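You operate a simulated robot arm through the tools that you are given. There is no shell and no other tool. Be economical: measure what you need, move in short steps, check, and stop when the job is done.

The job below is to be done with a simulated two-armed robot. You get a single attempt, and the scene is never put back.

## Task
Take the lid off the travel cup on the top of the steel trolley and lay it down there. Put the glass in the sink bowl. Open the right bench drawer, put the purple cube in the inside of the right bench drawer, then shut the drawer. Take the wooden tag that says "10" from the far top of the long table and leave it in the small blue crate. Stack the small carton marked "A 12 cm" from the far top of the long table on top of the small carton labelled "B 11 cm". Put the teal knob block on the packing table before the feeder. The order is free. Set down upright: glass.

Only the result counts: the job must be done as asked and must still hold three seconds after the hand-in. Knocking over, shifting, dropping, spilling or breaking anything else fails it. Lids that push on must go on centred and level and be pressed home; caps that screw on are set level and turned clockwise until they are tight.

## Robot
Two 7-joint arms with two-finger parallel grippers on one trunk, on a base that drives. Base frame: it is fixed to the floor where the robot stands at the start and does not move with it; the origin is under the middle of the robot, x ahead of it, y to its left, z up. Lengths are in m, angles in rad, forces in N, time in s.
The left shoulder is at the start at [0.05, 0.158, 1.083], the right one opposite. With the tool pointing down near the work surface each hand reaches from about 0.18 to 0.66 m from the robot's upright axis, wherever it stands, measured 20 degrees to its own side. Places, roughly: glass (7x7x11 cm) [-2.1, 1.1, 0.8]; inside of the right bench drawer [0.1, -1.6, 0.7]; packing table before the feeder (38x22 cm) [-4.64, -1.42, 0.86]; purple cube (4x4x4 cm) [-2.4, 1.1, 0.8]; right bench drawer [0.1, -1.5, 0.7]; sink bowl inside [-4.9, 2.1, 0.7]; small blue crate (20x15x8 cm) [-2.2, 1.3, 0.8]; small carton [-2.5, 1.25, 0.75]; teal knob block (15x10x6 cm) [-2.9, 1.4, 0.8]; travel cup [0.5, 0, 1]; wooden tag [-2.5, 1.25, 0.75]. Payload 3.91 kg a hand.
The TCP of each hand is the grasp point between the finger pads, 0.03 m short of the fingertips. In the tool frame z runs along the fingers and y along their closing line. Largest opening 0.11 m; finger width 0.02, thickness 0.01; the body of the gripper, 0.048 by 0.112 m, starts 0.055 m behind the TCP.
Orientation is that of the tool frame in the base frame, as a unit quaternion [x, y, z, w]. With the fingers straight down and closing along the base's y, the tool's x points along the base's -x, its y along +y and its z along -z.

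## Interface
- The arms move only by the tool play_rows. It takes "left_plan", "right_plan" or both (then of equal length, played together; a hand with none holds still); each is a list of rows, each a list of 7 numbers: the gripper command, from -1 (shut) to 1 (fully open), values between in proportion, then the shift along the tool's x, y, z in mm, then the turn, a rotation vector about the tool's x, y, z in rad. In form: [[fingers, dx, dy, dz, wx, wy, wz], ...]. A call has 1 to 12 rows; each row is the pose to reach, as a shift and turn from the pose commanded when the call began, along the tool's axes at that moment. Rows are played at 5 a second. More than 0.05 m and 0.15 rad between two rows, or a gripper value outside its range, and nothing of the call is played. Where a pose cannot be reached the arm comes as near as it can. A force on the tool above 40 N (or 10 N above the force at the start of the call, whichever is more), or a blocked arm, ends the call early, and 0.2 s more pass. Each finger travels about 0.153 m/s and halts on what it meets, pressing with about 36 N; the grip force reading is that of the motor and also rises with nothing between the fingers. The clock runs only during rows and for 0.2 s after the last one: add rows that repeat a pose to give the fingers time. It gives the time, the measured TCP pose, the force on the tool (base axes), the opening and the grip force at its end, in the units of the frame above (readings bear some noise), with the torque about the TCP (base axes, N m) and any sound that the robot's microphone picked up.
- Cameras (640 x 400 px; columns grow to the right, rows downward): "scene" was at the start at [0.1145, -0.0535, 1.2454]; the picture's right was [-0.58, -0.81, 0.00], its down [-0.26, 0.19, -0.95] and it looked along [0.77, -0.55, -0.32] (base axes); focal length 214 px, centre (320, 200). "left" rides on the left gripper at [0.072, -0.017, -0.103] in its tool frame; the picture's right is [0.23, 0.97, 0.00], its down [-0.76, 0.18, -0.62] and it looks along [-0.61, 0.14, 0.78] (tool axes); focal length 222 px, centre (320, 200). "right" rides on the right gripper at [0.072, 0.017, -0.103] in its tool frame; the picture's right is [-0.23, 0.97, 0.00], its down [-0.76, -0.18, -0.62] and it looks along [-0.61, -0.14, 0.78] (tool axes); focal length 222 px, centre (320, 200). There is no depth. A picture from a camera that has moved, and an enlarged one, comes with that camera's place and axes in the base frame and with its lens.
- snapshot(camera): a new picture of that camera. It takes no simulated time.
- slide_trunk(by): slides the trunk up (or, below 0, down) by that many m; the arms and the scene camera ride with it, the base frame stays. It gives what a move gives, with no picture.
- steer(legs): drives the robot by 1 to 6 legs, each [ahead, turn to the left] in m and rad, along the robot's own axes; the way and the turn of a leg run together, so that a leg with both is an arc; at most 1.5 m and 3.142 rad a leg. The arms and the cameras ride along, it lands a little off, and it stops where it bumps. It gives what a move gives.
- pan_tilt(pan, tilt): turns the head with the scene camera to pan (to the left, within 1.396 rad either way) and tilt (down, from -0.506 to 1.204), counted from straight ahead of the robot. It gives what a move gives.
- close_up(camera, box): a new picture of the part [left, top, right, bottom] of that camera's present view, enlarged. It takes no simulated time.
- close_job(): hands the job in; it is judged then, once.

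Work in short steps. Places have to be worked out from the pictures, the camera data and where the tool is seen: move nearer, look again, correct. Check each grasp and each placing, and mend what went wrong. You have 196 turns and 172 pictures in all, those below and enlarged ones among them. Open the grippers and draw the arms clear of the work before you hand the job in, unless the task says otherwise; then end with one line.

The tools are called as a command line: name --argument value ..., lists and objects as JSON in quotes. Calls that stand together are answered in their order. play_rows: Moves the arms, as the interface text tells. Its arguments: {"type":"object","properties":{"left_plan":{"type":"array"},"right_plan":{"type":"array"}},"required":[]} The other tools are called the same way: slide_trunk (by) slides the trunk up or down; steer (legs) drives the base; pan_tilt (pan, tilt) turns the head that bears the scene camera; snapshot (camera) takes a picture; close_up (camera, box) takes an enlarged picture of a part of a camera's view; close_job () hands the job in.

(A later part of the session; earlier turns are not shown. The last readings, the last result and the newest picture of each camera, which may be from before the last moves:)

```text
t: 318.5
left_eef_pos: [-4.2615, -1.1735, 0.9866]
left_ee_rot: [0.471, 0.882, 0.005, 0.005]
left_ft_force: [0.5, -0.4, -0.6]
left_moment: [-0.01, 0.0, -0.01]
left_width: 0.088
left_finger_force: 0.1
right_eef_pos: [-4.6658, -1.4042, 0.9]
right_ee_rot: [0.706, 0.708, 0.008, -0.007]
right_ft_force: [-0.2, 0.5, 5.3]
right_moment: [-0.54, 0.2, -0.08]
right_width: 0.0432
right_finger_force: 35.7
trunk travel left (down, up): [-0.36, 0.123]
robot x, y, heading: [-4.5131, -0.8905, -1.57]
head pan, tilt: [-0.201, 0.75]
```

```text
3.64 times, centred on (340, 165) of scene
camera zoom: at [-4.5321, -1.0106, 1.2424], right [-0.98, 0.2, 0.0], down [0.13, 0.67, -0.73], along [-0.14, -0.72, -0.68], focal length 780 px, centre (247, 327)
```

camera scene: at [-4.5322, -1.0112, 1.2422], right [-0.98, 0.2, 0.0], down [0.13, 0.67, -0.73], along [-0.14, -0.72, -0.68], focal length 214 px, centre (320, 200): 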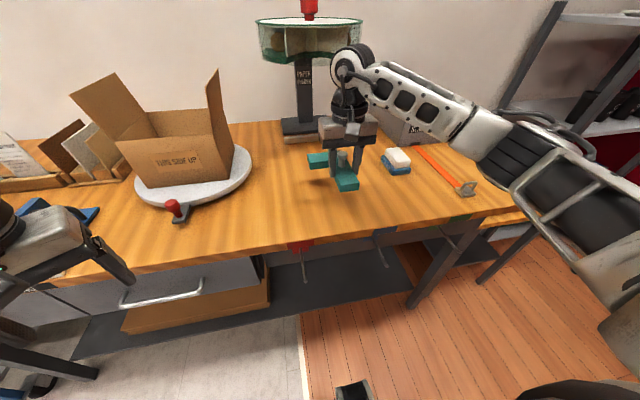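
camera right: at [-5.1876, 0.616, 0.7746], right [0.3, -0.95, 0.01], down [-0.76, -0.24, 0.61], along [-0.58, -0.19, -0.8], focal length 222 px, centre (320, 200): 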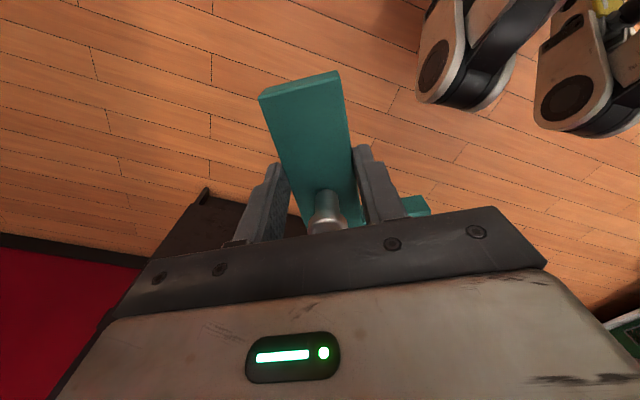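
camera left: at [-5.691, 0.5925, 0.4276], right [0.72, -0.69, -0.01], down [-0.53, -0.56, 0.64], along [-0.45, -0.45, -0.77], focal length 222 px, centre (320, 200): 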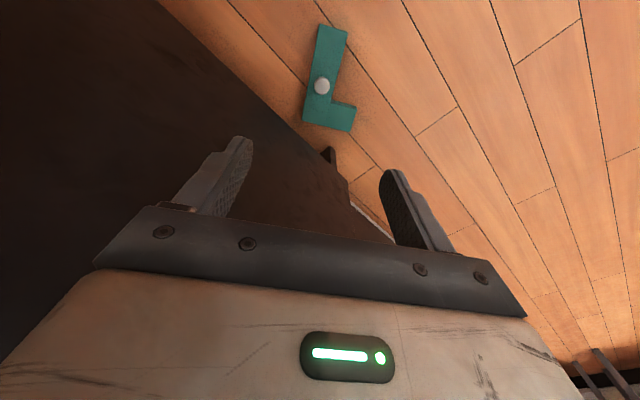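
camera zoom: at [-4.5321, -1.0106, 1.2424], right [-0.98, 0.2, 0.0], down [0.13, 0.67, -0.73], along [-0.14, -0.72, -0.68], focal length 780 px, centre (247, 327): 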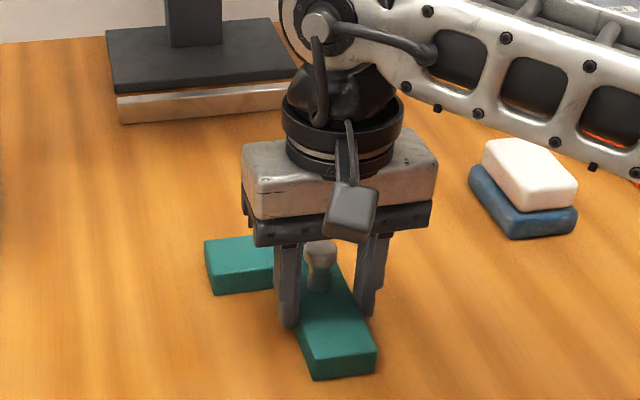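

Contact reached (5 N). I release and rise.

play_rows --right_plan '[[-0.15, 0, 0, 0, 0, 0, 0], [0.1, 0, 0, 0, 0, 0, 0], [0.1, 0, 0, 0, 0, 0, 0], [0.1, 0, 0, -30, 0, 0, 0], [0.1, 0, 0, -70, 0, 0, 0], [0.1, 0, 0, -110, 0, 0, 0], [0.1, 30, 0, -125, 0, 0, 0], [0.1, 75, 0, -125, 0, 0, 0], [0.1, 120, 0, -125, 0, 0, 0], [0.1, 165, 0, -125, 0, 0, 0], [0.1, 210, 0, -125, 0, 0, 0]]'

snapshot --camera "scene"

```text
t: 320.9
left_eef_pos: [-4.261, -1.1748, 0.9868]
left_ee_rot: [0.472, 0.882, 0.004, 0.006]
left_ft_force: [0.3, 0.8, -0.9]
left_moment: [0.0, 0.03, 0.01]
left_width: 0.0882
left_finger_force: 0.1
right_eef_pos: [-4.6657, -1.1944, 1.0301]
right_ee_rot: [0.707, 0.708, 0.009, -0.008]
right_ft_force: [0.8, 1.4, -0.2]
right_moment: [-0.02, 0.01, 0.02]
right_width: 0.0604
right_finger_force: 0.1
trunk travel left (down, up): [-0.36, 0.123]
robot x, y, heading: [-4.5127, -0.8877, -1.569]
head pan, tilt: [-0.201, 0.75]
```

```text
38 pictures are left
camera scene: at [-4.5321, -1.011, 1.2423], right [-0.98, 0.2, 0.0], down [0.13, 0.67, -0.73], along [-0.14, -0.72, -0.68], focal length 214 px, centre (320, 200)
```

scene: 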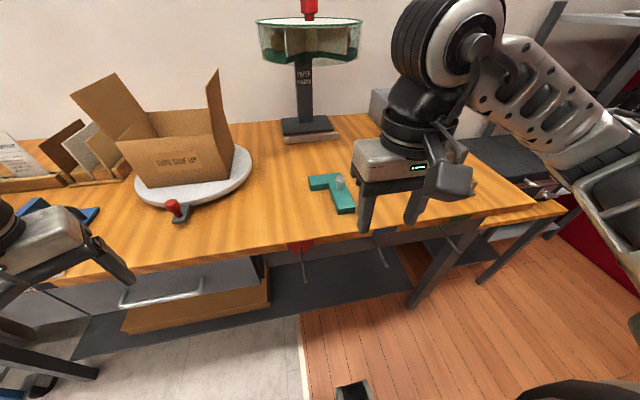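

The teal block is in place before the feeder. Now the purple cube: I back off and drive back to the long table.

steer --legs '[[-0.45, 0], [0, 1.88], [1.1, 0], [1.08, 0], [0, 1.26]]'

pan_tilt --pan 0.0 --tilt 0.6

snapshot --camera "scene"

```text
t: 341.6
left_eef_pos: [-2.7596, 0.5729, 0.987]
left_ee_rot: [0.888, -0.46, -0.005, 0.006]
left_ft_force: [-0.3, -0.6, 0.2]
left_moment: [-0.01, 0.03, 0.01]
left_width: 0.0882
left_finger_force: 0.1
right_eef_pos: [-2.3557, 0.6033, 1.0299]
right_ee_rot: [0.718, -0.696, 0.008, 0.008]
right_ft_force: [-0.5, 0.0, 0.3]
right_moment: [-0.03, -0.02, 0.02]
right_width: 0.0603
right_finger_force: 0.0
trunk travel left (down, up): [-0.36, 0.123]
robot x, y, heading: [-2.4969, 0.2938, 1.6]
head pan, tilt: [-0.201, 0.75]
```

```text
t: 342.3
left_eef_pos: [-2.7593, 0.5738, 0.9867]
left_ee_rot: [0.888, -0.46, -0.005, 0.005]
left_ft_force: [-0.4, 0.8, 0.2]
left_moment: [-0.06, -0.02, -0.02]
left_width: 0.088
left_finger_force: 0.0
right_eef_pos: [-2.3569, 0.6036, 1.0279]
right_ee_rot: [0.717, -0.697, 0.008, 0.008]
right_ft_force: [0.6, -0.4, 0.0]
right_moment: [-0.02, -0.01, 0.04]
right_width: 0.0607
right_finger_force: 0.0
trunk travel left (down, up): [-0.36, 0.123]
robot x, y, heading: [-2.495, 0.2931, 1.6]
head pan, tilt: [0.0, 0.6]
```

```text
37 pictures are left
camera scene: at [-2.503, 0.4246, 1.2551], right [1.0, 0.03, 0.0], down [0.02, -0.57, -0.82], along [-0.02, 0.82, -0.57], focal length 214 px, centre (320, 200)
```

scene: 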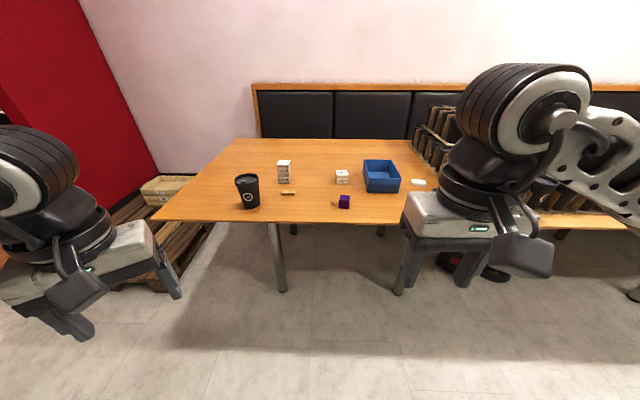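

steer --legs '[[0.42, -0.02]]'

snapshot --camera "right"

```text
t: 344.9
left_eef_pos: [-2.7623, 1.0053, 0.9859]
left_ee_rot: [0.883, -0.468, -0.004, 0.005]
left_ft_force: [0.2, 0.6, -0.9]
left_moment: [0.0, -0.01, 0.01]
left_width: 0.0881
left_finger_force: 0.1
right_eef_pos: [-2.3587, 1.029, 1.0296]
right_ee_rot: [0.71, -0.704, 0.007, 0.009]
right_ft_force: [0.1, -0.4, -0.1]
right_moment: [-0.02, 0.0, 0.0]
right_width: 0.0606
right_finger_force: 0.0
trunk travel left (down, up): [-0.36, 0.123]
robot x, y, heading: [-2.5093, 0.7224, 1.58]
head pan, tilt: [0.0, 0.6]
```

```text
36 pictures are left
camera right: at [-2.3758, 0.9586, 1.1356], right [-0.98, 0.22, 0.0], down [0.17, 0.78, 0.61], along [0.13, 0.59, -0.8], focal length 222 px, centre (320, 200)
```

right: 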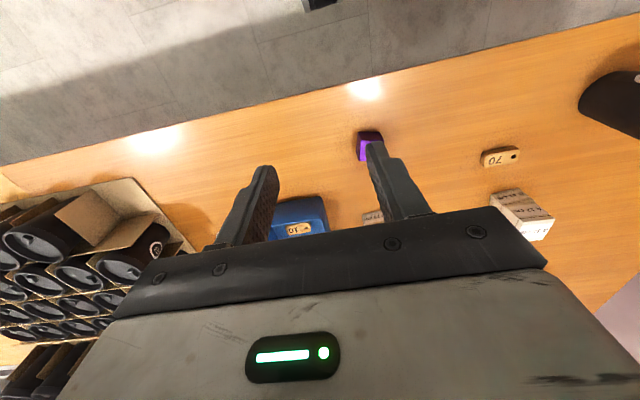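

Cube at about (−2.425, 1.132). I go above it, opening the fingers.

play_rows --right_plan '[[0.6, -25, 16, 30, 0, -0.02, 0], [0.8, -55, 35, 60, 0, -0.022, 0], [0.8, -85, 55, 90, 0, -0.022, 0], [0.8, -103, 66, 125, 0, -0.022, 0], [0.8, -103, 66, 140, 0, -0.022, 0], [0.8, -103, 66, 140, 0, -0.022, 0]]'

snapshot --camera "right"

```text
t: 346.4
left_eef_pos: [-2.7628, 1.0047, 0.9866]
left_ee_rot: [0.884, -0.468, -0.006, 0.006]
left_ft_force: [0.2, -0.5, 0.2]
left_moment: [0.02, -0.01, -0.01]
left_width: 0.088
left_finger_force: 0.0
right_eef_pos: [-2.426, 1.1285, 0.8882]
right_ee_rot: [0.711, -0.703, -0.001, 0.002]
right_ft_force: [0.9, -0.6, 0.2]
right_moment: [-0.03, -0.03, 0.02]
right_width: 0.0991
right_finger_force: 0.0
trunk travel left (down, up): [-0.36, 0.123]
robot x, y, heading: [-2.508, 0.7204, 1.578]
head pan, tilt: [0.0, 0.6]
```

```text
35 pictures are left
camera right: at [-2.4431, 1.0564, 0.9934], right [-0.98, 0.22, 0.0], down [0.17, 0.76, 0.62], along [0.13, 0.61, -0.78], focal length 222 px, centre (320, 200)
```

right: 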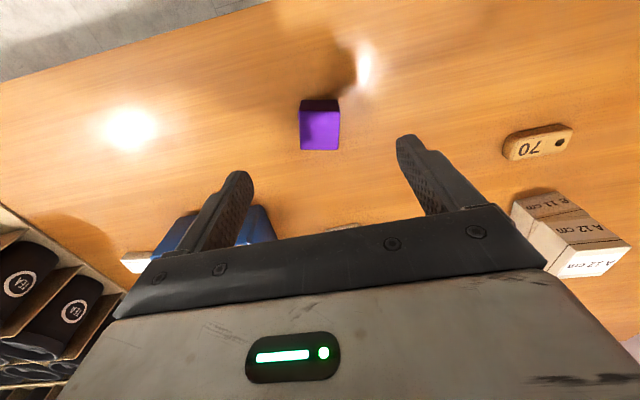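

Cube centre (−2.427, 1.137), turned ~14°. I align, descend and grip.

play_rows --right_plan '[[0.8, -4, 0, 25, 0, 0, 0.12], [0.8, -8, 0, 50, 0, 0, 0.24], [0.8, -8, 0, 85, 0, 0, 0.24], [0.8, -8, 0, 105, 0, 0, 0.24], [0.8, -8, 0, 109, 0, 0, 0.24], [0.8, -8, 0, 109, 0, 0, 0.24], [0.3, -8, 0, 109, 0, 0, 0.24], [-0.1, -8, 0, 109, 0, 0, 0.24], [-1, -8, 0, 109, 0, 0, 0.24], [-1, -8, 0, 109, 0, 0, 0.24]]'

snapshot --camera "right"

```text
t: 348.6
left_eef_pos: [-2.7628, 1.0055, 0.9878]
left_ee_rot: [0.883, -0.469, -0.006, 0.005]
left_ft_force: [0.2, 0.8, 0.0]
left_moment: [-0.01, -0.01, -0.01]
left_width: 0.088
left_finger_force: 0.1
right_eef_pos: [-2.425, 1.1372, 0.7794]
right_ee_rot: [-0.622, 0.783, 0.0, -0.001]
right_ft_force: [-0.5, -0.5, -0.1]
right_moment: [0.0, -0.04, -0.03]
right_width: 0.0396
right_finger_force: 36.1
trunk travel left (down, up): [-0.36, 0.123]
robot x, y, heading: [-2.5044, 0.7231, 1.578]
head pan, tilt: [0.0, 0.6]
```

```text
34 pictures are left
camera right: at [-2.4591, 1.0701, 0.8837], right [-0.9, 0.44, 0.0], down [0.35, 0.7, 0.62], along [0.27, 0.56, -0.78], focal length 222 px, centre (320, 200)
```

right: 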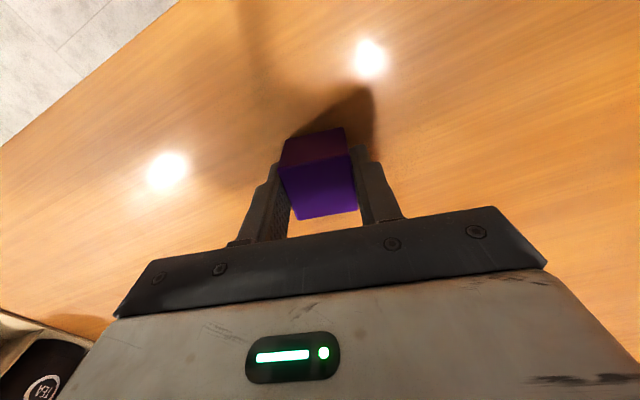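

Cube gripped. I lift, back off and drive to the right bench's drawer.

play_rows --right_plan '[[-1, 0, 0, -40, 0, 0, 0], [-1, 0, 0, -85, 0, 0, 0], [-1, 0, 0, -130, 0, 0, 0], [-1, 0, 0, -175, 0, 0, -0.08], [-1, 0, 0, -220, 0, 0, -0.16], [-1, 0, 0, -250, 0, 0, -0.24]]'

steer --legs '[[-0.42, 0], [0, -1.91], [1.35, 0], [1.3, 0], [0, -1.24]]'

pan_tilt --pan 0.0 --tilt 0.65

snapshot --camera "scene"

```text
t: 349.9
left_eef_pos: [-2.7622, 1.0051, 0.9856]
left_ee_rot: [0.883, -0.469, -0.006, 0.005]
left_ft_force: [0.9, -0.1, 0.0]
left_moment: [0.0, 0.01, -0.01]
left_width: 0.0881
left_finger_force: 0.1
right_eef_pos: [-2.4292, 1.1359, 1.024]
right_ee_rot: [0.712, -0.703, -0.001, 0.001]
right_ft_force: [-0.4, 0.3, -1.1]
right_moment: [0.0, -0.02, 0.01]
right_width: 0.0396
right_finger_force: 36.1
trunk travel left (down, up): [-0.36, 0.123]
robot x, y, heading: [-2.5063, 0.7219, 1.583]
head pan, tilt: [0.0, 0.6]
```

```text
t: 372.6
left_eef_pos: [0.141, -0.9559, 0.9855]
left_ee_rot: [0.5, 0.866, 0.005, 0.006]
left_ft_force: [-0.3, 0.0, 1.0]
left_moment: [0.0, 0.02, 0.02]
left_width: 0.0883
left_finger_force: 0.2
right_eef_pos: [-0.2006, -1.0625, 1.0251]
right_ee_rot: [0.728, 0.686, 0.001, 0.001]
right_ft_force: [0.4, 0.5, -1.8]
right_moment: [0.01, 0.02, -0.01]
right_width: 0.0394
right_finger_force: 36.2
trunk travel left (down, up): [-0.36, 0.123]
robot x, y, heading: [-0.0916, -0.6557, -1.63]
head pan, tilt: [0.0, 0.6]
```

```text
t: 373.2
left_eef_pos: [0.1409, -0.9564, 0.9875]
left_ee_rot: [0.5, 0.866, 0.005, 0.006]
left_ft_force: [-0.1, 0.4, -0.1]
left_moment: [0.01, 0.0, -0.02]
left_width: 0.088
left_finger_force: 0.1
right_eef_pos: [-0.2009, -1.0629, 1.0235]
right_ee_rot: [0.727, 0.686, 0.001, 0.002]
right_ft_force: [0.6, -0.3, -1.7]
right_moment: [-0.02, 0.01, 0.01]
right_width: 0.0395
right_finger_force: 36.2
trunk travel left (down, up): [-0.36, 0.123]
robot x, y, heading: [-0.0924, -0.6606, -1.63]
head pan, tilt: [0.0, 0.649]
```

```text
33 pictures are left
camera scene: at [-0.1028, -0.7831, 1.2508], right [-1.0, 0.06, 0.0], down [0.04, 0.6, -0.8], along [-0.05, -0.8, -0.6], focal length 214 px, centre (320, 200)
```

scene: 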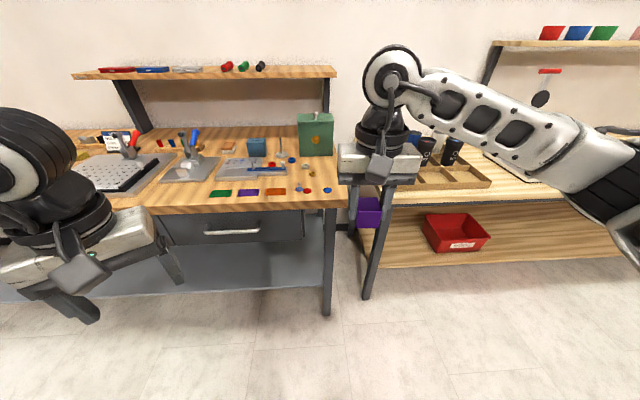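

The drawer with its bar handle is in view ahead-left. I turn the left hand to point forward with a vertical grip (for the handle).

play_rows --left_plan '[[0.4, 0, 0, 0, 0.1158, -0.0668, -0.0668], [0.4, 0, 0, 0, 0.2316, -0.1336, -0.1336], [0.4, 0, 0, 0, 0.3474, -0.2004, -0.2004], [0.4, 0, 0, 0, 0.4632, -0.2672, -0.2672], [0.4, 0, 0, 0, 0.579, -0.334, -0.334], [0.4, 0, 0, 0, 0.6948, -0.4008, -0.4008], [0.4, 0, 0, 0, 0.8106, -0.4676, -0.4676], [0.4, 0, 0, 0, 0.9264, -0.5344, -0.5344], [0.4, 0, 0, 0, 1.0422, -0.6012, -0.6012], [0.4, 0, 0, 0, 1.158, -0.668, -0.668], [0.4, 0, 0, 0, 1.2738, -0.7348, -0.7348], [0.4, 0, 0, 0, 1.3896, -0.8016, -0.8016]]'

slide_trunk --by -0.15

close_up --camera "scene" --box '[150, 140, 350, 265]'

snapshot --camera "left"

```text
t: 375.8
left_eef_pos: [0.2454, -1.0403, 0.9862]
left_ee_rot: [0.025, 0.725, -0.688, -0.005]
left_ft_force: [0.7, -0.5, 0.3]
left_moment: [0.01, 0.02, 0.03]
left_width: 0.077
left_finger_force: 0.1
left hand out of reach, approached as far as the arm can: row 2, 3, 4, 5, 6, 7, 8, 9, 10, 11, 12
right_eef_pos: [-0.2018, -1.0633, 1.0234]
right_ee_rot: [0.727, 0.686, 0.001, 0.0]
right_ft_force: [-0.5, -0.1, -1.4]
right_moment: [0.01, 0.04, -0.01]
right_width: 0.0395
right_finger_force: 35.9
trunk travel left (down, up): [-0.36, 0.123]
robot x, y, heading: [-0.0972, -0.6567, -1.63]
head pan, tilt: [0.0, 0.649]
```

```text
t: 377.5
left_eef_pos: [0.2455, -1.0411, 0.8364]
left_ee_rot: [0.024, 0.726, -0.688, -0.006]
left_ft_force: [-0.2, -0.5, 0.9]
left_moment: [0.0, 0.02, 0.01]
left_width: 0.0771
left_finger_force: 0.0
right_eef_pos: [-0.2011, -1.0618, 0.8743]
right_ee_rot: [0.728, 0.686, 0.001, 0.0]
right_ft_force: [-0.3, 0.1, -1.1]
right_moment: [-0.01, 0.0, 0.0]
right_width: 0.0396
right_finger_force: 35.4
trunk travel left (down, up): [-0.21, 0.273]
robot x, y, heading: [-0.0924, -0.6549, -1.628]
head pan, tilt: [0.0, 0.649]
```

```text
3.20 times, centred on (250, 202) of scene
camera zoom: at [-0.1028, -0.783, 1.1009], right [-1.0, 0.06, 0.0], down [0.04, 0.6, -0.8], along [-0.05, -0.8, -0.6], focal length 686 px, centre (544, 192)
```

zoom: 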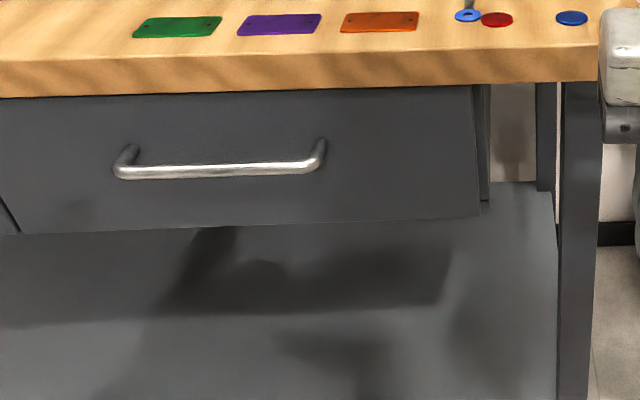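

```text
31 pictures are left
camera left: at [0.1775, -0.9344, 0.8573], right [-0.2, 0.06, -0.98], down [0.79, 0.6, -0.12], along [0.58, -0.8, -0.17], focal length 222 px, centre (320, 200)
```

left: 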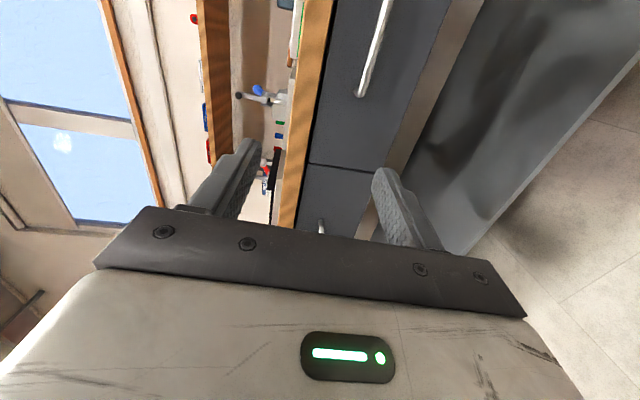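

Triangulation puts the handle bar at (0.142, −1.278, 0.770), running along x. I shift the robot so it stands centred before the drawer.

steer --legs '[[-0.1, 0], [0, -0.67], [-0.33, 0], [0, 0.73], [0.33, 0]]'

snapshot --camera "left"

snapshot --camera "scene"

```text
t: 386.0
left_eef_pos: [0.5112, -0.9848, 0.8369]
left_ee_rot: [-0.001, 0.726, -0.687, 0.02]
left_ft_force: [-0.1, -0.5, 0.8]
left_moment: [-0.02, -0.03, -0.02]
left_width: 0.077
left_finger_force: 0.2
right_eef_pos: [0.0677, -1.0393, 0.874]
right_ee_rot: [0.702, 0.712, 0.001, 0.001]
right_ft_force: [0.4, -0.3, -1.3]
right_moment: [-0.03, 0.0, -0.01]
right_width: 0.0398
right_finger_force: 36.2
trunk travel left (down, up): [-0.21, 0.273]
robot x, y, heading: [0.1449, -0.6287, -1.552]
head pan, tilt: [0.0, 0.649]
```

```text
30 pictures are left
camera left: at [0.435, -0.8837, 0.8573], right [-0.2, 0.05, -0.98], down [0.75, 0.65, -0.12], along [0.63, -0.75, -0.17], focal length 222 px, centre (320, 200)
```

left: 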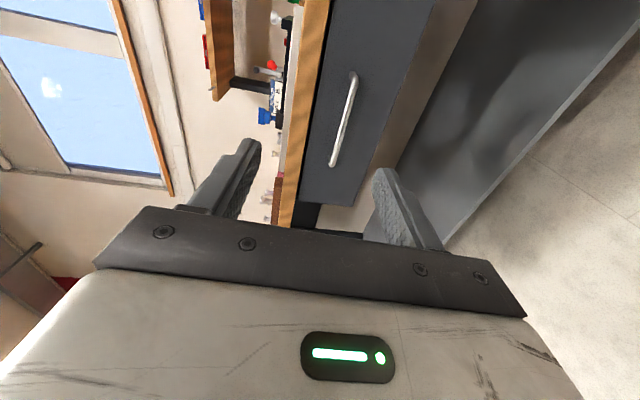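

```text
29 pictures are left
camera scene: at [0.1443, -0.7533, 1.1008], right [-1.0, -0.01, 0.0], down [-0.01, 0.6, -0.8], along [0.01, -0.8, -0.6], focal length 214 px, centre (320, 200)
```

scene: 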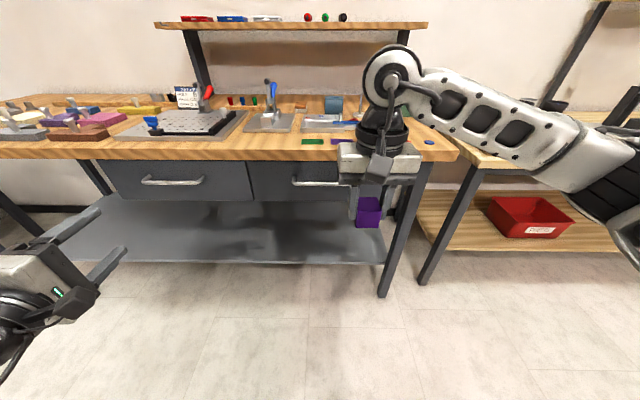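

I move the right hand (cube) aside, and bring the left hand in line with the handle.

play_rows --left_plan '[[0.4, 0, 0, 0, 0, 0, 0], [0.4, 0, 0, 0, 0, 0, 0], [0.4, 0, 0, 0, 0, 0, 0], [0.4, 42, 5, 0, 0, 0, 0], [0.4, 84, 10, 0, 0, 0, 0], [0.4, 126, 15, 0, 0, 0, 0], [0.4, 168, 20, 0, 0, 0, 0], [0.4, 210, 25, 0, 0, 0, 0], [0.4, 252, 30, 0, 0, 0, 0], [0.4, 294, 35, 0, 0, 0, 0], [0.4, 336, 40, 0, 0, 0, 0], [0.4, 376, 43, 0, 0, 0, 0]]' --right_plan '[[-1, 0, -30, -30, 0, 0, 0], [-1, 0, -60, -60, 0, 0, 0], [-1, 0, -95, -90, 0, 0, 0], [-1, 0, -135, -100, 0, 0, 0], [-1, 0, -175, -100, 0, 0, 0], [-1, 0, -215, -100, 0, 0, 0], [-1, 0, -240, -100, 0, 0, 0], [-1, 0, -240, -100, 0, 0, 0], [-1, 0, -240, -100, 0, 0, 0], [-1, 0, -240, -100, 0, 0, 0], [-1, 0, -240, -100, 0, 0, 0], [-1, 0, -240, -100, 0, 0, 0]]'

snapshot --camera "left"

```text
t: 388.6
left_eef_pos: [0.5113, -0.986, 0.8369]
left_ee_rot: [-0.003, 0.726, -0.687, 0.02]
left_ft_force: [0.3, 0.7, -0.5]
left_moment: [0.02, -0.02, 0.01]
left_width: 0.0769
left_finger_force: 0.0
left hand out of reach, approached as far as the arm can: row 4, 5, 6, 7, 8, 9, 10, 11, 12
right_eef_pos: [-0.1724, -1.0439, 0.9724]
right_ee_rot: [0.702, 0.712, 0.001, 0.001]
right_ft_force: [0.5, -0.6, -1.1]
right_moment: [0.02, -0.03, 0.03]
right_width: 0.0397
right_finger_force: 36.0
trunk travel left (down, up): [-0.21, 0.273]
robot x, y, heading: [0.1413, -0.6272, -1.556]
head pan, tilt: [0.0, 0.649]
```

```text
28 pictures are left
camera left: at [0.4349, -0.8837, 0.8573], right [-0.2, 0.05, -0.98], down [0.75, 0.65, -0.12], along [0.63, -0.75, -0.17], focal length 222 px, centre (320, 200)
```

left: 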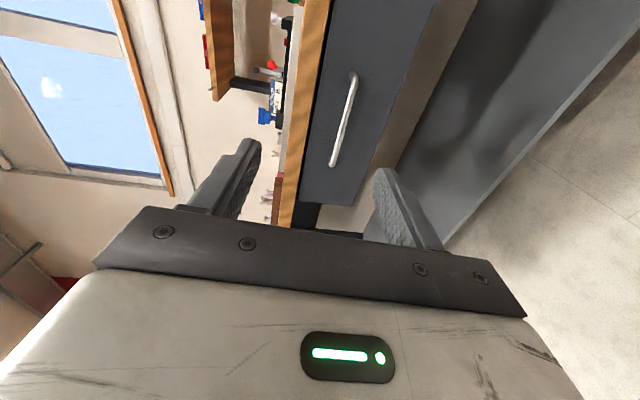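

This wrist roll is at its limit and can't move inward; I roll the hand the other way round (camera on the left side), which should be freer.

play_rows --left_plan '[[0.4, 0, 0, 0, 0, 0, 0.149], [0.4, 0, 0, 0, 0, 0, 0.298], [0.4, 0, 0, 0, 0, 0, 0.447], [0.4, 0, 0, 0, 0, 0, 0.596], [0.4, 0, 0, 0, 0, 0, 0.745], [0.4, 0, 0, 0, 0, 0, 0.894], [0.4, 0, 0, 0, 0, 0, 1.043], [0.4, 0, 0, 0, 0, 0, 1.192], [0.4, 0, 0, 0, 0, 0, 1.341], [0.4, 0, 0, 0, 0, 0, 1.49], [0.4, 0, 0, 0, 0, 0, 1.6], [0.4, 0, 0, 0, 0, 0, 1.6]]'

play_rows --left_plan '[[0.4, 0, 0, 0, 0, 0, 0.149], [0.4, 0, 0, 0, 0, 0, 0.298], [0.4, 0, 0, 0, 0, 0, 0.447], [0.4, 0, 0, 0, 0, 0, 0.596], [0.4, 0, 0, 0, 0, 0, 0.745], [0.4, 0, 0, 0, 0, 0, 0.894], [0.4, 0, 0, 0, 0, 0, 1.043], [0.4, 0, 0, 0, 0, 0, 1.192], [0.4, 0, 0, 0, 0, 0, 1.341], [0.4, 0, 0, 0, 0, 0, 1.49], [0.4, 0, 0, 0, 0, 0, 1.54], [0.4, 0, 0, 0, 0, 0, 1.54]]'

```text
t: 391.2
left_eef_pos: [0.5109, -0.9865, 0.8386]
left_ee_rot: [0.519, 0.507, -0.465, 0.508]
left_ft_force: [0.2, -1.1, 0.2]
left_moment: [0.02, -0.01, 0.01]
left_width: 0.077
left_finger_force: 0.1
left hand out of reach, approached as far as the arm can: row 1, 2, 3, 4, 5, 6, 7, 8, 9, 10, 11, 12
right_eef_pos: [-0.1744, -1.0429, 0.9729]
right_ee_rot: [0.702, 0.712, 0.0, 0.0]
right_ft_force: [1.2, 0.7, -2.7]
right_moment: [0.02, 0.05, 0.01]
right_width: 0.0395
right_finger_force: 35.9
trunk travel left (down, up): [-0.21, 0.273]
robot x, y, heading: [0.1399, -0.6278, -1.56]
head pan, tilt: [0.0, 0.649]
```

```text
t: 393.8
left_eef_pos: [0.4169, -1.0752, 0.9874]
left_ee_rot: [0.745, 0.015, 0.021, 0.667]
left_ft_force: [-1.0, 0.0, -1.0]
left_moment: [-0.02, 0.03, 0.0]
left_width: 0.0769
left_finger_force: 0.0
left hand out of reach, approached as far as the arm can: row 3, 4, 5, 6, 7, 8, 9, 10, 11, 12
right_eef_pos: [-0.1733, -1.044, 0.9723]
right_ee_rot: [0.702, 0.712, 0.001, 0.0]
right_ft_force: [0.4, -0.3, -1.4]
right_moment: [0.02, 0.0, 0.02]
right_width: 0.0396
right_finger_force: 35.9
trunk travel left (down, up): [-0.21, 0.273]
robot x, y, heading: [0.1454, -0.627, -1.553]
head pan, tilt: [0.0, 0.649]
```

The orientation is there; the commanded spot was simply too close to my body for a horizontal tool. I push the command 15 cm forward and see where the hand goes.

play_rows --left_plan '[[0.4, 0, 0, 38, 0, 0, 0], [0.4, 0, 0, 76, 0, 0, 0], [0.4, 0, 0, 114, 0, 0, 0], [0.4, 0, 0, 150, 0, 0, 0], [0.4, 0, 0, 150, 0, 0, 0], [0.4, 0, 0, 150, 0, 0, 0]]'

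```text
t: 395.2
left_eef_pos: [0.46, -1.2102, 0.9992]
left_ee_rot: [0.747, 0.019, 0.026, 0.664]
left_ft_force: [-0.7, -0.1, -0.1]
left_moment: [0.06, -0.04, 0.02]
left_width: 0.0769
left_finger_force: 0.0
left hand out of reach, approached as far as the arm can: row 1, 2, 3, 4, 5, 6
right_eef_pos: [-0.1723, -1.0436, 0.9731]
right_ee_rot: [0.702, 0.712, 0.001, 0.0]
right_ft_force: [-0.8, 0.1, -1.3]
right_moment: [0.02, -0.02, -0.03]
right_width: 0.0398
right_finger_force: 35.9
trunk travel left (down, up): [-0.21, 0.273]
robot x, y, heading: [0.1467, -0.628, -1.555]
head pan, tilt: [0.0, 0.649]
```

play_rows --left_plan '[[0.4, 20, 12, 14, 0.13, 0, 0], [0.4, 45, 25, 28, 0.26, 0, 0], [0.4, 70, 38, 42, 0.39, 0, 0], [0.4, 95, 50, 56, 0.52, 0, 0], [0.4, 120, 63, 70, 0.65, 0, 0], [0.4, 140, 75, 85, 0.785, 0, 0], [0.4, 140, 75, 85, 0.785, 0, 0], [0.4, 140, 75, 85, 0.785, 0, 0]]'

snapshot --camera "scene"

```text
t: 397.0
left_eef_pos: [0.391, -1.1921, 0.8186]
left_ee_rot: [0.918, 0.057, 0.016, 0.393]
left_ft_force: [-0.4, 0.3, -0.3]
left_moment: [-0.01, -0.01, -0.02]
left_width: 0.0771
left_finger_force: 0.0
left hand out of reach, approached as far as the arm can: row 1, 2, 3, 4, 5, 6, 7, 8
right_eef_pos: [-0.1728, -1.0438, 0.9707]
right_ee_rot: [0.702, 0.712, 0.001, 0.001]
right_ft_force: [-0.1, 0.1, -2.0]
right_moment: [0.02, -0.01, -0.01]
right_width: 0.0397
right_finger_force: 36.4
trunk travel left (down, up): [-0.21, 0.273]
robot x, y, heading: [0.1439, -0.6286, -1.557]
head pan, tilt: [0.0, 0.649]
```

```text
27 pictures are left
camera scene: at [0.1442, -0.7533, 1.1007], right [-1.0, -0.01, 0.0], down [-0.01, 0.6, -0.8], along [0.01, -0.8, -0.6], focal length 214 px, centre (320, 200)
```

scene: 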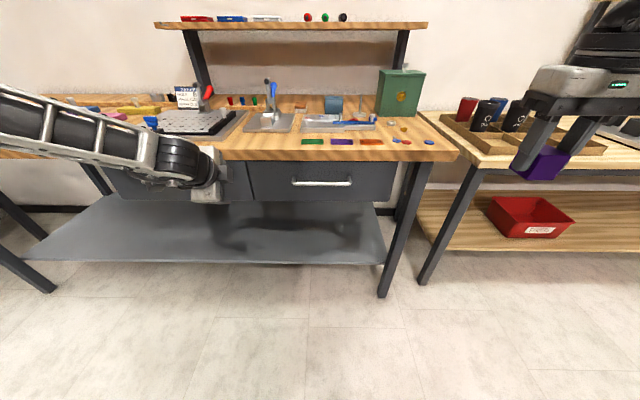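

The left arm can hold this 45° grip only about 0.25 m to the left of centre, so I shift the robot 0.25 m to the right to bring the handle in line with that hand.

steer --legs '[[-0.33, 0], [0, -0.73], [0.37, 0], [0, 0.72], [0.04, 0]]'

snapshot --camera "scene"

snapshot --camera "left"

```text
t: 399.4
left_eef_pos: [0.3843, -0.865, 0.8196]
left_ee_rot: [0.917, 0.058, 0.015, 0.396]
left_ft_force: [0.4, 0.2, -0.1]
left_moment: [0.02, -0.03, 0.0]
left_width: 0.0772
left_finger_force: 0.0
right_eef_pos: [-0.1789, -0.7147, 0.9727]
right_ee_rot: [0.702, 0.712, 0.003, 0.001]
right_ft_force: [0.1, 0.1, -1.7]
right_moment: [-0.01, -0.03, 0.02]
right_width: 0.0396
right_finger_force: 36.3
trunk travel left (down, up): [-0.21, 0.273]
robot x, y, heading: [0.1382, -0.3016, -1.559]
head pan, tilt: [0.0, 0.649]
stopped in leg 1: the robot was blocked; the commanded pose is now the measured one
```

```text
26 pictures are left
camera scene: at [0.1386, -0.4244, 1.1008], right [-1.0, -0.01, 0.0], down [-0.01, 0.6, -0.8], along [0.01, -0.8, -0.6], focal length 214 px, centre (320, 200)
```

scene: 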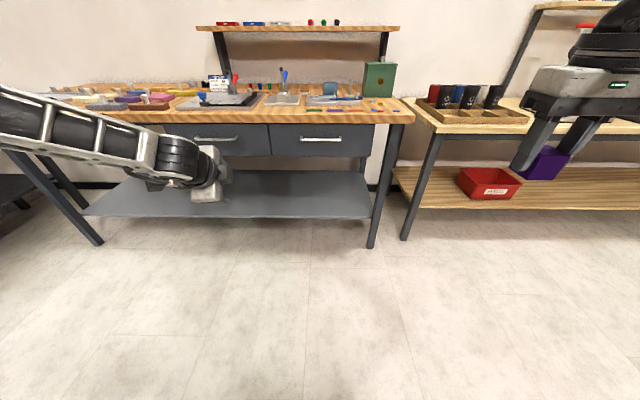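

```text
25 pictures are left
camera left: at [0.4467, -0.7688, 0.8774], right [0.32, -0.64, 0.7], down [-0.79, 0.24, 0.57], along [-0.53, -0.73, -0.42], focal length 222 px, centre (320, 200)
```

left: 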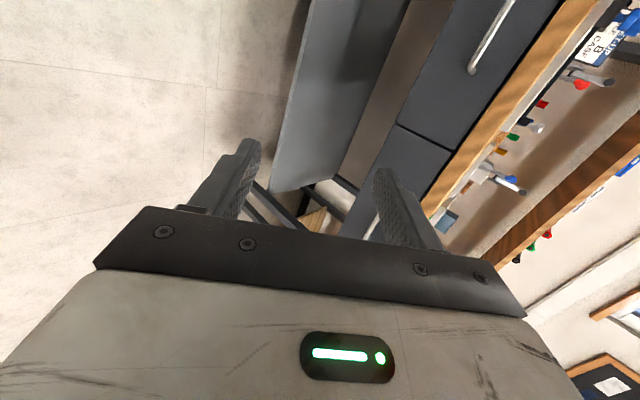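

I may have just touched something behind at the end of the reverse. I move forward a little first, then continue the shift.

steer --legs '[[0.06, 0], [0, -0.73], [0.34, 0], [0, 0.72], [0.02, 0]]'

snapshot --camera "scene"

snapshot --camera "left"

```text
t: 406.4
left_eef_pos: [0.1882, -1.1951, 0.8203]
left_ee_rot: [0.916, 0.075, 0.023, 0.394]
left_ft_force: [-0.6, -0.5, 0.2]
left_moment: [0.04, -0.05, 0.02]
left_width: 0.077
left_finger_force: 0.1
right_eef_pos: [-0.3805, -1.0662, 0.9728]
right_ee_rot: [0.689, 0.725, 0.0, 0.0]
right_ft_force: [0.7, 0.0, -0.9]
right_moment: [0.0, 0.0, 0.03]
right_width: 0.0395
right_finger_force: 35.8
trunk travel left (down, up): [-0.21, 0.273]
robot x, y, heading: [-0.0783, -0.6353, -1.521]
head pan, tilt: [0.0, 0.649]
```

```text
24 pictures are left
camera scene: at [-0.0733, -0.7647, 1.1008], right [-1.0, -0.05, 0.0], down [-0.03, 0.6, -0.8], along [0.04, -0.8, -0.6], focal length 214 px, centre (320, 200)
```

scene: 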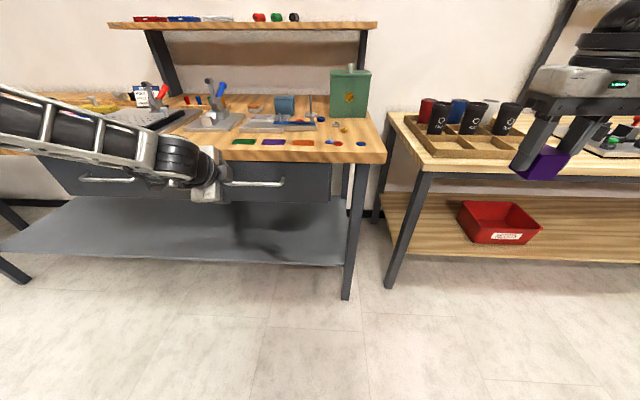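

```text
23 pictures are left
camera left: at [0.247, -1.0977, 0.8774], right [0.34, -0.62, 0.7], down [-0.79, 0.21, 0.57], along [-0.5, -0.75, -0.43], focal length 222 px, centre (320, 200)
```

left: 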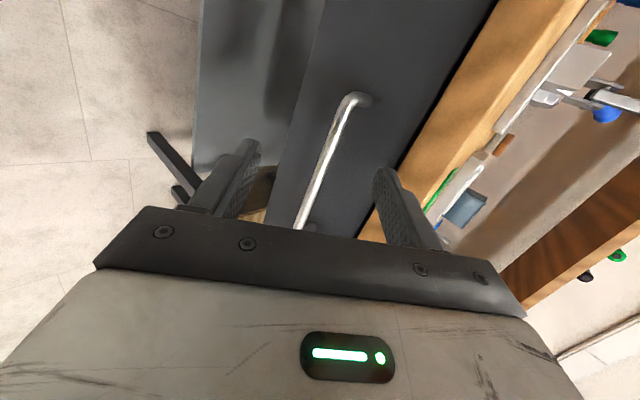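

The handle lies between the fingers. I narrow the opening and advance partway, then check alignment.

play_rows --left_plan '[[0.1, 0, 10, 15, 0, 0, 0], [-0.05, 0, 20, 30, 0, 0, 0], [-0.05, 0, 20, 45, 0, 0, 0], [-0.05, 0, 20, 45, 0, 0, 0]]'

snapshot --camera "left"

```text
t: 407.4
left_eef_pos: [0.1906, -1.2349, 0.7955]
left_ee_rot: [0.914, 0.075, 0.024, 0.397]
left_ft_force: [-0.6, 0.1, -0.9]
left_moment: [0.04, 0.0, 0.02]
left_width: 0.0522
left_finger_force: 0.1
left hand out of reach, approached as far as the arm can: row 1, 2, 3, 4
right_eef_pos: [-0.3809, -1.0659, 0.9726]
right_ee_rot: [0.689, 0.724, 0.001, 0.0]
right_ft_force: [-0.6, -0.1, -2.1]
right_moment: [0.01, 0.01, -0.01]
right_width: 0.0395
right_finger_force: 36.5
trunk travel left (down, up): [-0.21, 0.273]
robot x, y, heading: [-0.0742, -0.6397, -1.522]
head pan, tilt: [0.0, 0.649]
```

```text
22 pictures are left
camera left: at [0.2486, -1.1363, 0.8523], right [0.34, -0.62, 0.71], down [-0.79, 0.21, 0.57], along [-0.5, -0.76, -0.42], focal length 222 px, centre (320, 200)
```

left: 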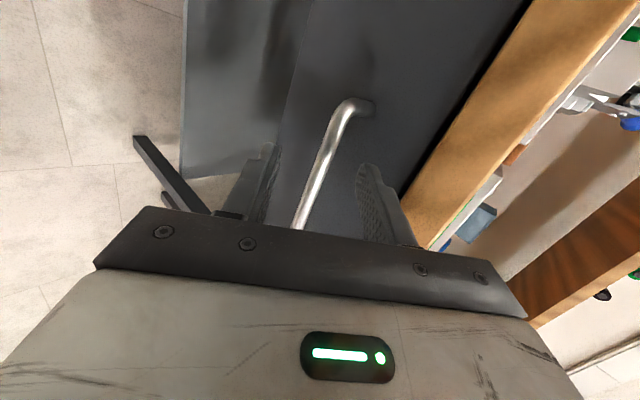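

The bar passes right between the fingertips. I advance 3 cm more and close on it.

play_rows --left_plan '[[-0.05, 0, 3, 15, 0, 0, 0], [-0.05, 0, 6, 30, 0, 0, 0], [-0.05, 0, 6, 32, 0, 0, 0], [-1, 0, 6, 32, 0, 0, 0], [-1, 0, 6, 32, 0, 0, 0], [-1, 0, 6, 32, 0, 0, 0]]'

snapshot --camera "left"

```text
t: 408.9
left_eef_pos: [0.1917, -1.2581, 0.7766]
left_ee_rot: [0.913, 0.076, 0.024, 0.401]
left_ft_force: [6.0, -4.6, 17.5]
left_moment: [-0.29, -0.72, -0.94]
left_width: 0.0139
left_finger_force: 44.5
left hand out of reach, approached as far as the arm can: row 2, 3, 4, 5, 6
right_eef_pos: [-0.3805, -1.0654, 0.9729]
right_ee_rot: [0.689, 0.725, 0.001, 0.0]
right_ft_force: [-0.3, 1.2, -2.1]
right_moment: [0.02, -0.01, -0.01]
right_width: 0.0397
right_finger_force: 36.1
trunk travel left (down, up): [-0.21, 0.273]
robot x, y, heading: [-0.0819, -0.6373, -1.518]
head pan, tilt: [0.0, 0.649]
```

```text
21 pictures are left
camera left: at [0.2497, -1.159, 0.834], right [0.34, -0.61, 0.71], down [-0.8, 0.22, 0.57], along [-0.5, -0.76, -0.42], focal length 222 px, centre (320, 200)
```

left: 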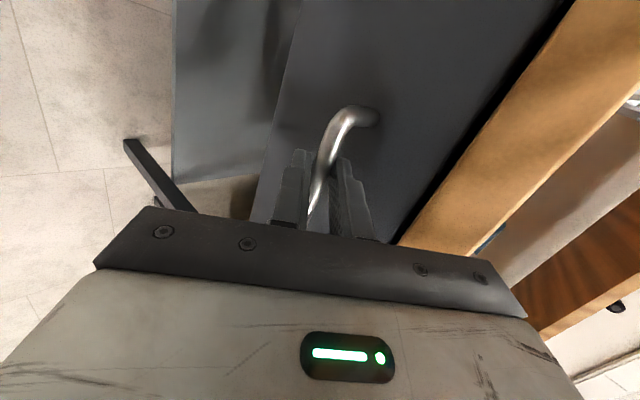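

The bar is clamped (14 mm). I pull the drawer by reversing 0.2 m.

steer --legs '[[-0.2, 0]]'

pan_tilt --pan 0.3 --tilt 0.7

snapshot --camera "scene"

```text
t: 410.5
left_eef_pos: [0.1904, -1.0519, 0.778]
left_ee_rot: [0.911, 0.085, 0.03, 0.402]
left_ft_force: [28.7, 0.0, 18.9]
left_moment: [-0.27, -0.69, -0.71]
left_width: 0.0139
left_finger_force: 45.3
right_eef_pos: [-0.3871, -0.8644, 0.9736]
right_ee_rot: [0.686, 0.728, 0.0, 0.001]
right_ft_force: [0.6, 0.1, -1.9]
right_moment: [0.0, -0.03, 0.0]
right_width: 0.0398
right_finger_force: 35.8
trunk travel left (down, up): [-0.21, 0.273]
robot x, y, heading: [-0.09, -0.4363, -1.513]
head pan, tilt: [0.0, 0.649]
```

```text
t: 411.3
left_eef_pos: [0.1902, -1.0544, 0.7775]
left_ee_rot: [0.911, 0.084, 0.032, 0.402]
left_ft_force: [4.9, -1.3, 5.6]
left_moment: [-0.1, -0.63, -0.95]
left_width: 0.014
left_finger_force: 45.4
right_eef_pos: [-0.3871, -0.8651, 0.9725]
right_ee_rot: [0.686, 0.728, 0.001, 0.0]
right_ft_force: [0.2, 0.0, -1.5]
right_moment: [0.04, 0.01, 0.01]
right_width: 0.0396
right_finger_force: 36.2
trunk travel left (down, up): [-0.21, 0.273]
robot x, y, heading: [-0.0897, -0.4316, -1.512]
head pan, tilt: [0.3, 0.7]
```

```text
20 pictures are left
camera scene: at [-0.0584, -0.5542, 1.0965], right [-0.94, -0.35, 0.0], down [-0.23, 0.6, -0.77], along [0.27, -0.72, -0.64], focal length 214 px, centre (320, 200)
```

scene: 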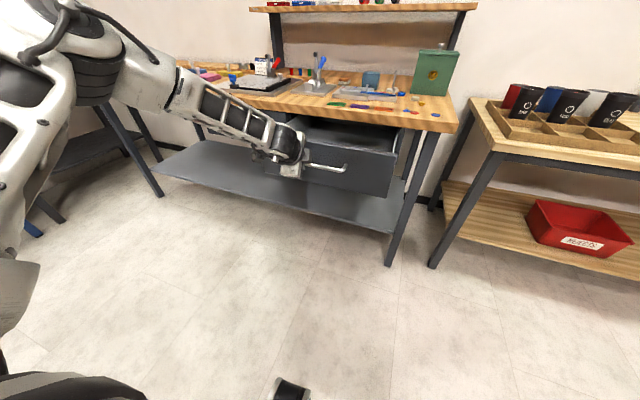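

The drawer is open about 20 cm. I release the handle and retract the left hand up and back.

play_rows --left_plan '[[-0.5, 0, 0, 0, 0, 0, 0], [-0.45, 0, 0, 0, 0, 0, 0], [-0.45, 0, 0, -25, 0, 0, 0], [-0.45, 0, 0, -60, 0, 0, 0], [-0.45, 0, 0, -90, 0, 0, 0], [-0.45, 4, 20, -125, 0, 0, 0], [-0.45, 7, 35, -165, 0, 0, 0], [-0.45, 10, 48, -205, 0, 0, 0], [-0.45, 12, 62, -245, 0, 0, 0], [-0.45, 15, 77, -288, 0, 0, 0], [-0.45, 15, 77, -288, 0, 0, 0]]'

snapshot --camera "scene"

```text
t: 413.7
left_eef_pos: [0.1222, -0.8727, 0.9476]
left_ee_rot: [0.911, 0.085, 0.03, 0.403]
left_ft_force: [0.7, -0.9, -0.5]
left_moment: [-0.01, 0.02, 0.03]
left_width: 0.03
left_finger_force: 0.1
left hand out of reach, approached as far as the arm can: row 6, 7, 8, 9, 10, 11
right_eef_pos: [-0.3871, -0.866, 0.9725]
right_ee_rot: [0.686, 0.727, 0.002, 0.0]
right_ft_force: [-0.4, 0.1, -2.1]
right_moment: [0.0, 0.0, 0.02]
right_width: 0.0399
right_finger_force: 36.0
trunk travel left (down, up): [-0.21, 0.273]
robot x, y, heading: [-0.0929, -0.4383, -1.508]
head pan, tilt: [0.3, 0.7]
```

```text
19 pictures are left
camera scene: at [-0.0584, -0.5547, 1.0964], right [-0.94, -0.35, 0.0], down [-0.23, 0.6, -0.76], along [0.27, -0.72, -0.64], focal length 214 px, centre (320, 200)
```

scene: 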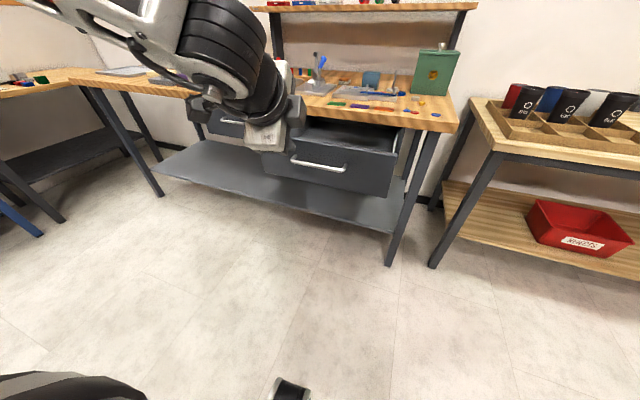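

play_rows --left_plan '[[-0.45, 40, 0, 0, 0, 0, 0], [-0.45, 80, 0, 0, 0, 0, 0], [-0.45, 120, 0, 0, 0, 0, 0], [-0.45, 160, 0, 0, 0, 0, 0], [-0.45, 200, 0, 0, 0, 0, 0]]'

steer --legs '[[0.26, -0.05]]'

pan_tilt --pan 0.1 --tilt 0.9

snapshot --camera "scene"

```text
t: 414.9
left_eef_pos: [0.166, -0.8443, 0.8992]
left_ee_rot: [0.911, 0.084, 0.031, 0.402]
left_ft_force: [1.2, 0.4, 0.2]
left_moment: [-0.01, 0.0, 0.02]
left_width: 0.0301
left_finger_force: 0.0
left hand out of reach, approached as far as the arm can: row 1, 2, 3, 4, 5
right_eef_pos: [-0.3881, -0.8661, 0.9724]
right_ee_rot: [0.686, 0.728, 0.0, 0.0]
right_ft_force: [0.6, 0.1, -1.3]
right_moment: [0.01, -0.01, 0.03]
right_width: 0.0395
right_finger_force: 36.2
trunk travel left (down, up): [-0.21, 0.273]
robot x, y, heading: [-0.0901, -0.4378, -1.517]
head pan, tilt: [0.3, 0.7]
```

```text
t: 416.7
left_eef_pos: [0.1563, -1.1127, 0.8999]
left_ee_rot: [0.913, 0.065, 0.022, 0.402]
left_ft_force: [0.0, -0.2, -0.7]
left_moment: [-0.04, -0.02, -0.01]
left_width: 0.0306
left_finger_force: 0.0
right_eef_pos: [-0.3963, -1.109, 0.9716]
right_ee_rot: [0.702, 0.712, 0.001, 0.0]
right_ft_force: [-0.4, 0.1, -1.8]
right_moment: [0.0, -0.04, -0.01]
right_width: 0.0396
right_finger_force: 36.1
trunk travel left (down, up): [-0.21, 0.273]
robot x, y, heading: [-0.0801, -0.6942, -1.557]
head pan, tilt: [0.3, 0.7]
```

```text
t: 417.4
left_eef_pos: [0.1574, -1.1133, 0.8986]
left_ee_rot: [0.913, 0.065, 0.023, 0.402]
left_ft_force: [-0.1, -0.3, 0.4]
left_moment: [-0.02, -0.02, -0.01]
left_width: 0.0302
left_finger_force: 0.1
right_eef_pos: [-0.3964, -1.1109, 0.9712]
right_ee_rot: [0.702, 0.713, 0.001, 0.0]
right_ft_force: [-0.2, -0.5, -0.9]
right_moment: [-0.02, -0.03, 0.03]
right_width: 0.0395
right_finger_force: 35.9
trunk travel left (down, up): [-0.21, 0.273]
robot x, y, heading: [-0.0795, -0.6914, -1.557]
head pan, tilt: [0.099, 0.901]
```

```text
18 pictures are left
camera scene: at [-0.0716, -0.8074, 1.0803], right [-0.99, -0.12, 0.0], down [-0.09, 0.78, -0.62], along [0.07, -0.62, -0.78], focal length 214 px, centre (320, 200)
```

scene: 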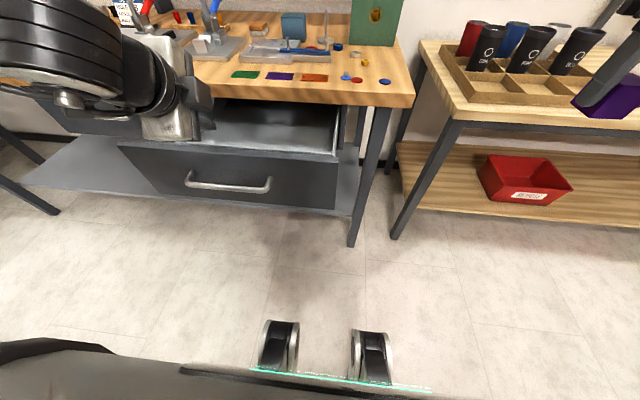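

The drawer interior is exposed. I bring the right hand with the cube over it at (0.03, −1.21).

play_rows --right_plan '[[-1, -10, 42, 0, 0, 0, 0], [-1, -21, 85, 0, 0, 0, 0], [-1, -32, 127, 0, 0, 0, 0], [-1, -42, 170, 0, 0, 0, 0], [-1, -53, 212, 0, 0, 0, 0], [-1, -64, 254, 0, 0, 0, 0], [-1, -74, 297, 0, 0, 0, 0], [-1, -85, 339, 0, 0, 0, 0], [-1, -95, 382, 0, 0, 0, 0], [-1, -106, 424, 0, 0, 0, 0], [-1, -106, 424, 40, 0, 0, 0], [-1, -106, 424, 80, 0, 0, 0]]'

snapshot --camera "right"

snapshot --camera "scene"

```text
t: 420.1
left_eef_pos: [0.1582, -1.1132, 0.8979]
left_ee_rot: [0.913, 0.064, 0.022, 0.402]
left_ft_force: [-0.7, 0.1, 0.5]
left_moment: [-0.01, -0.01, 0.01]
left_width: 0.0301
left_finger_force: 0.1
right_eef_pos: [0.0299, -1.2096, 0.8929]
right_ee_rot: [0.702, 0.713, 0.001, 0.0]
right_ft_force: [1.4, 0.3, -0.8]
right_moment: [0.02, 0.04, 0.01]
right_width: 0.0394
right_finger_force: 35.8
right hand out of reach, approached as far as the arm can: row 10, 11
trunk travel left (down, up): [-0.21, 0.273]
robot x, y, heading: [-0.0809, -0.6894, -1.555]
head pan, tilt: [0.099, 0.901]
```

```text
17 pictures are left
camera right: at [0.0444, -1.1369, 0.9974], right [0.98, -0.21, 0.0], down [-0.17, -0.76, 0.62], along [-0.13, -0.61, -0.78], focal length 222 px, centre (320, 200)
```

right: 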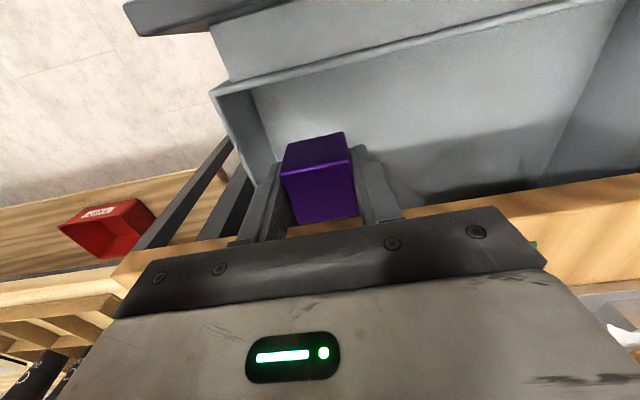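

```text
16 pictures are left
camera scene: at [-0.0714, -0.8075, 1.0803], right [-0.99, -0.12, 0.0], down [-0.09, 0.78, -0.62], along [0.07, -0.62, -0.78], focal length 214 px, centre (320, 200)
```

scene: 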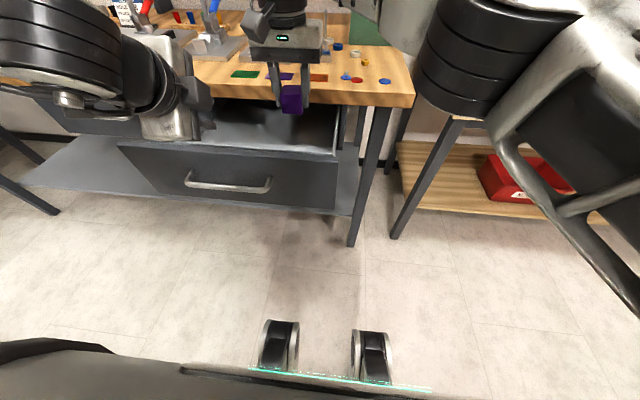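

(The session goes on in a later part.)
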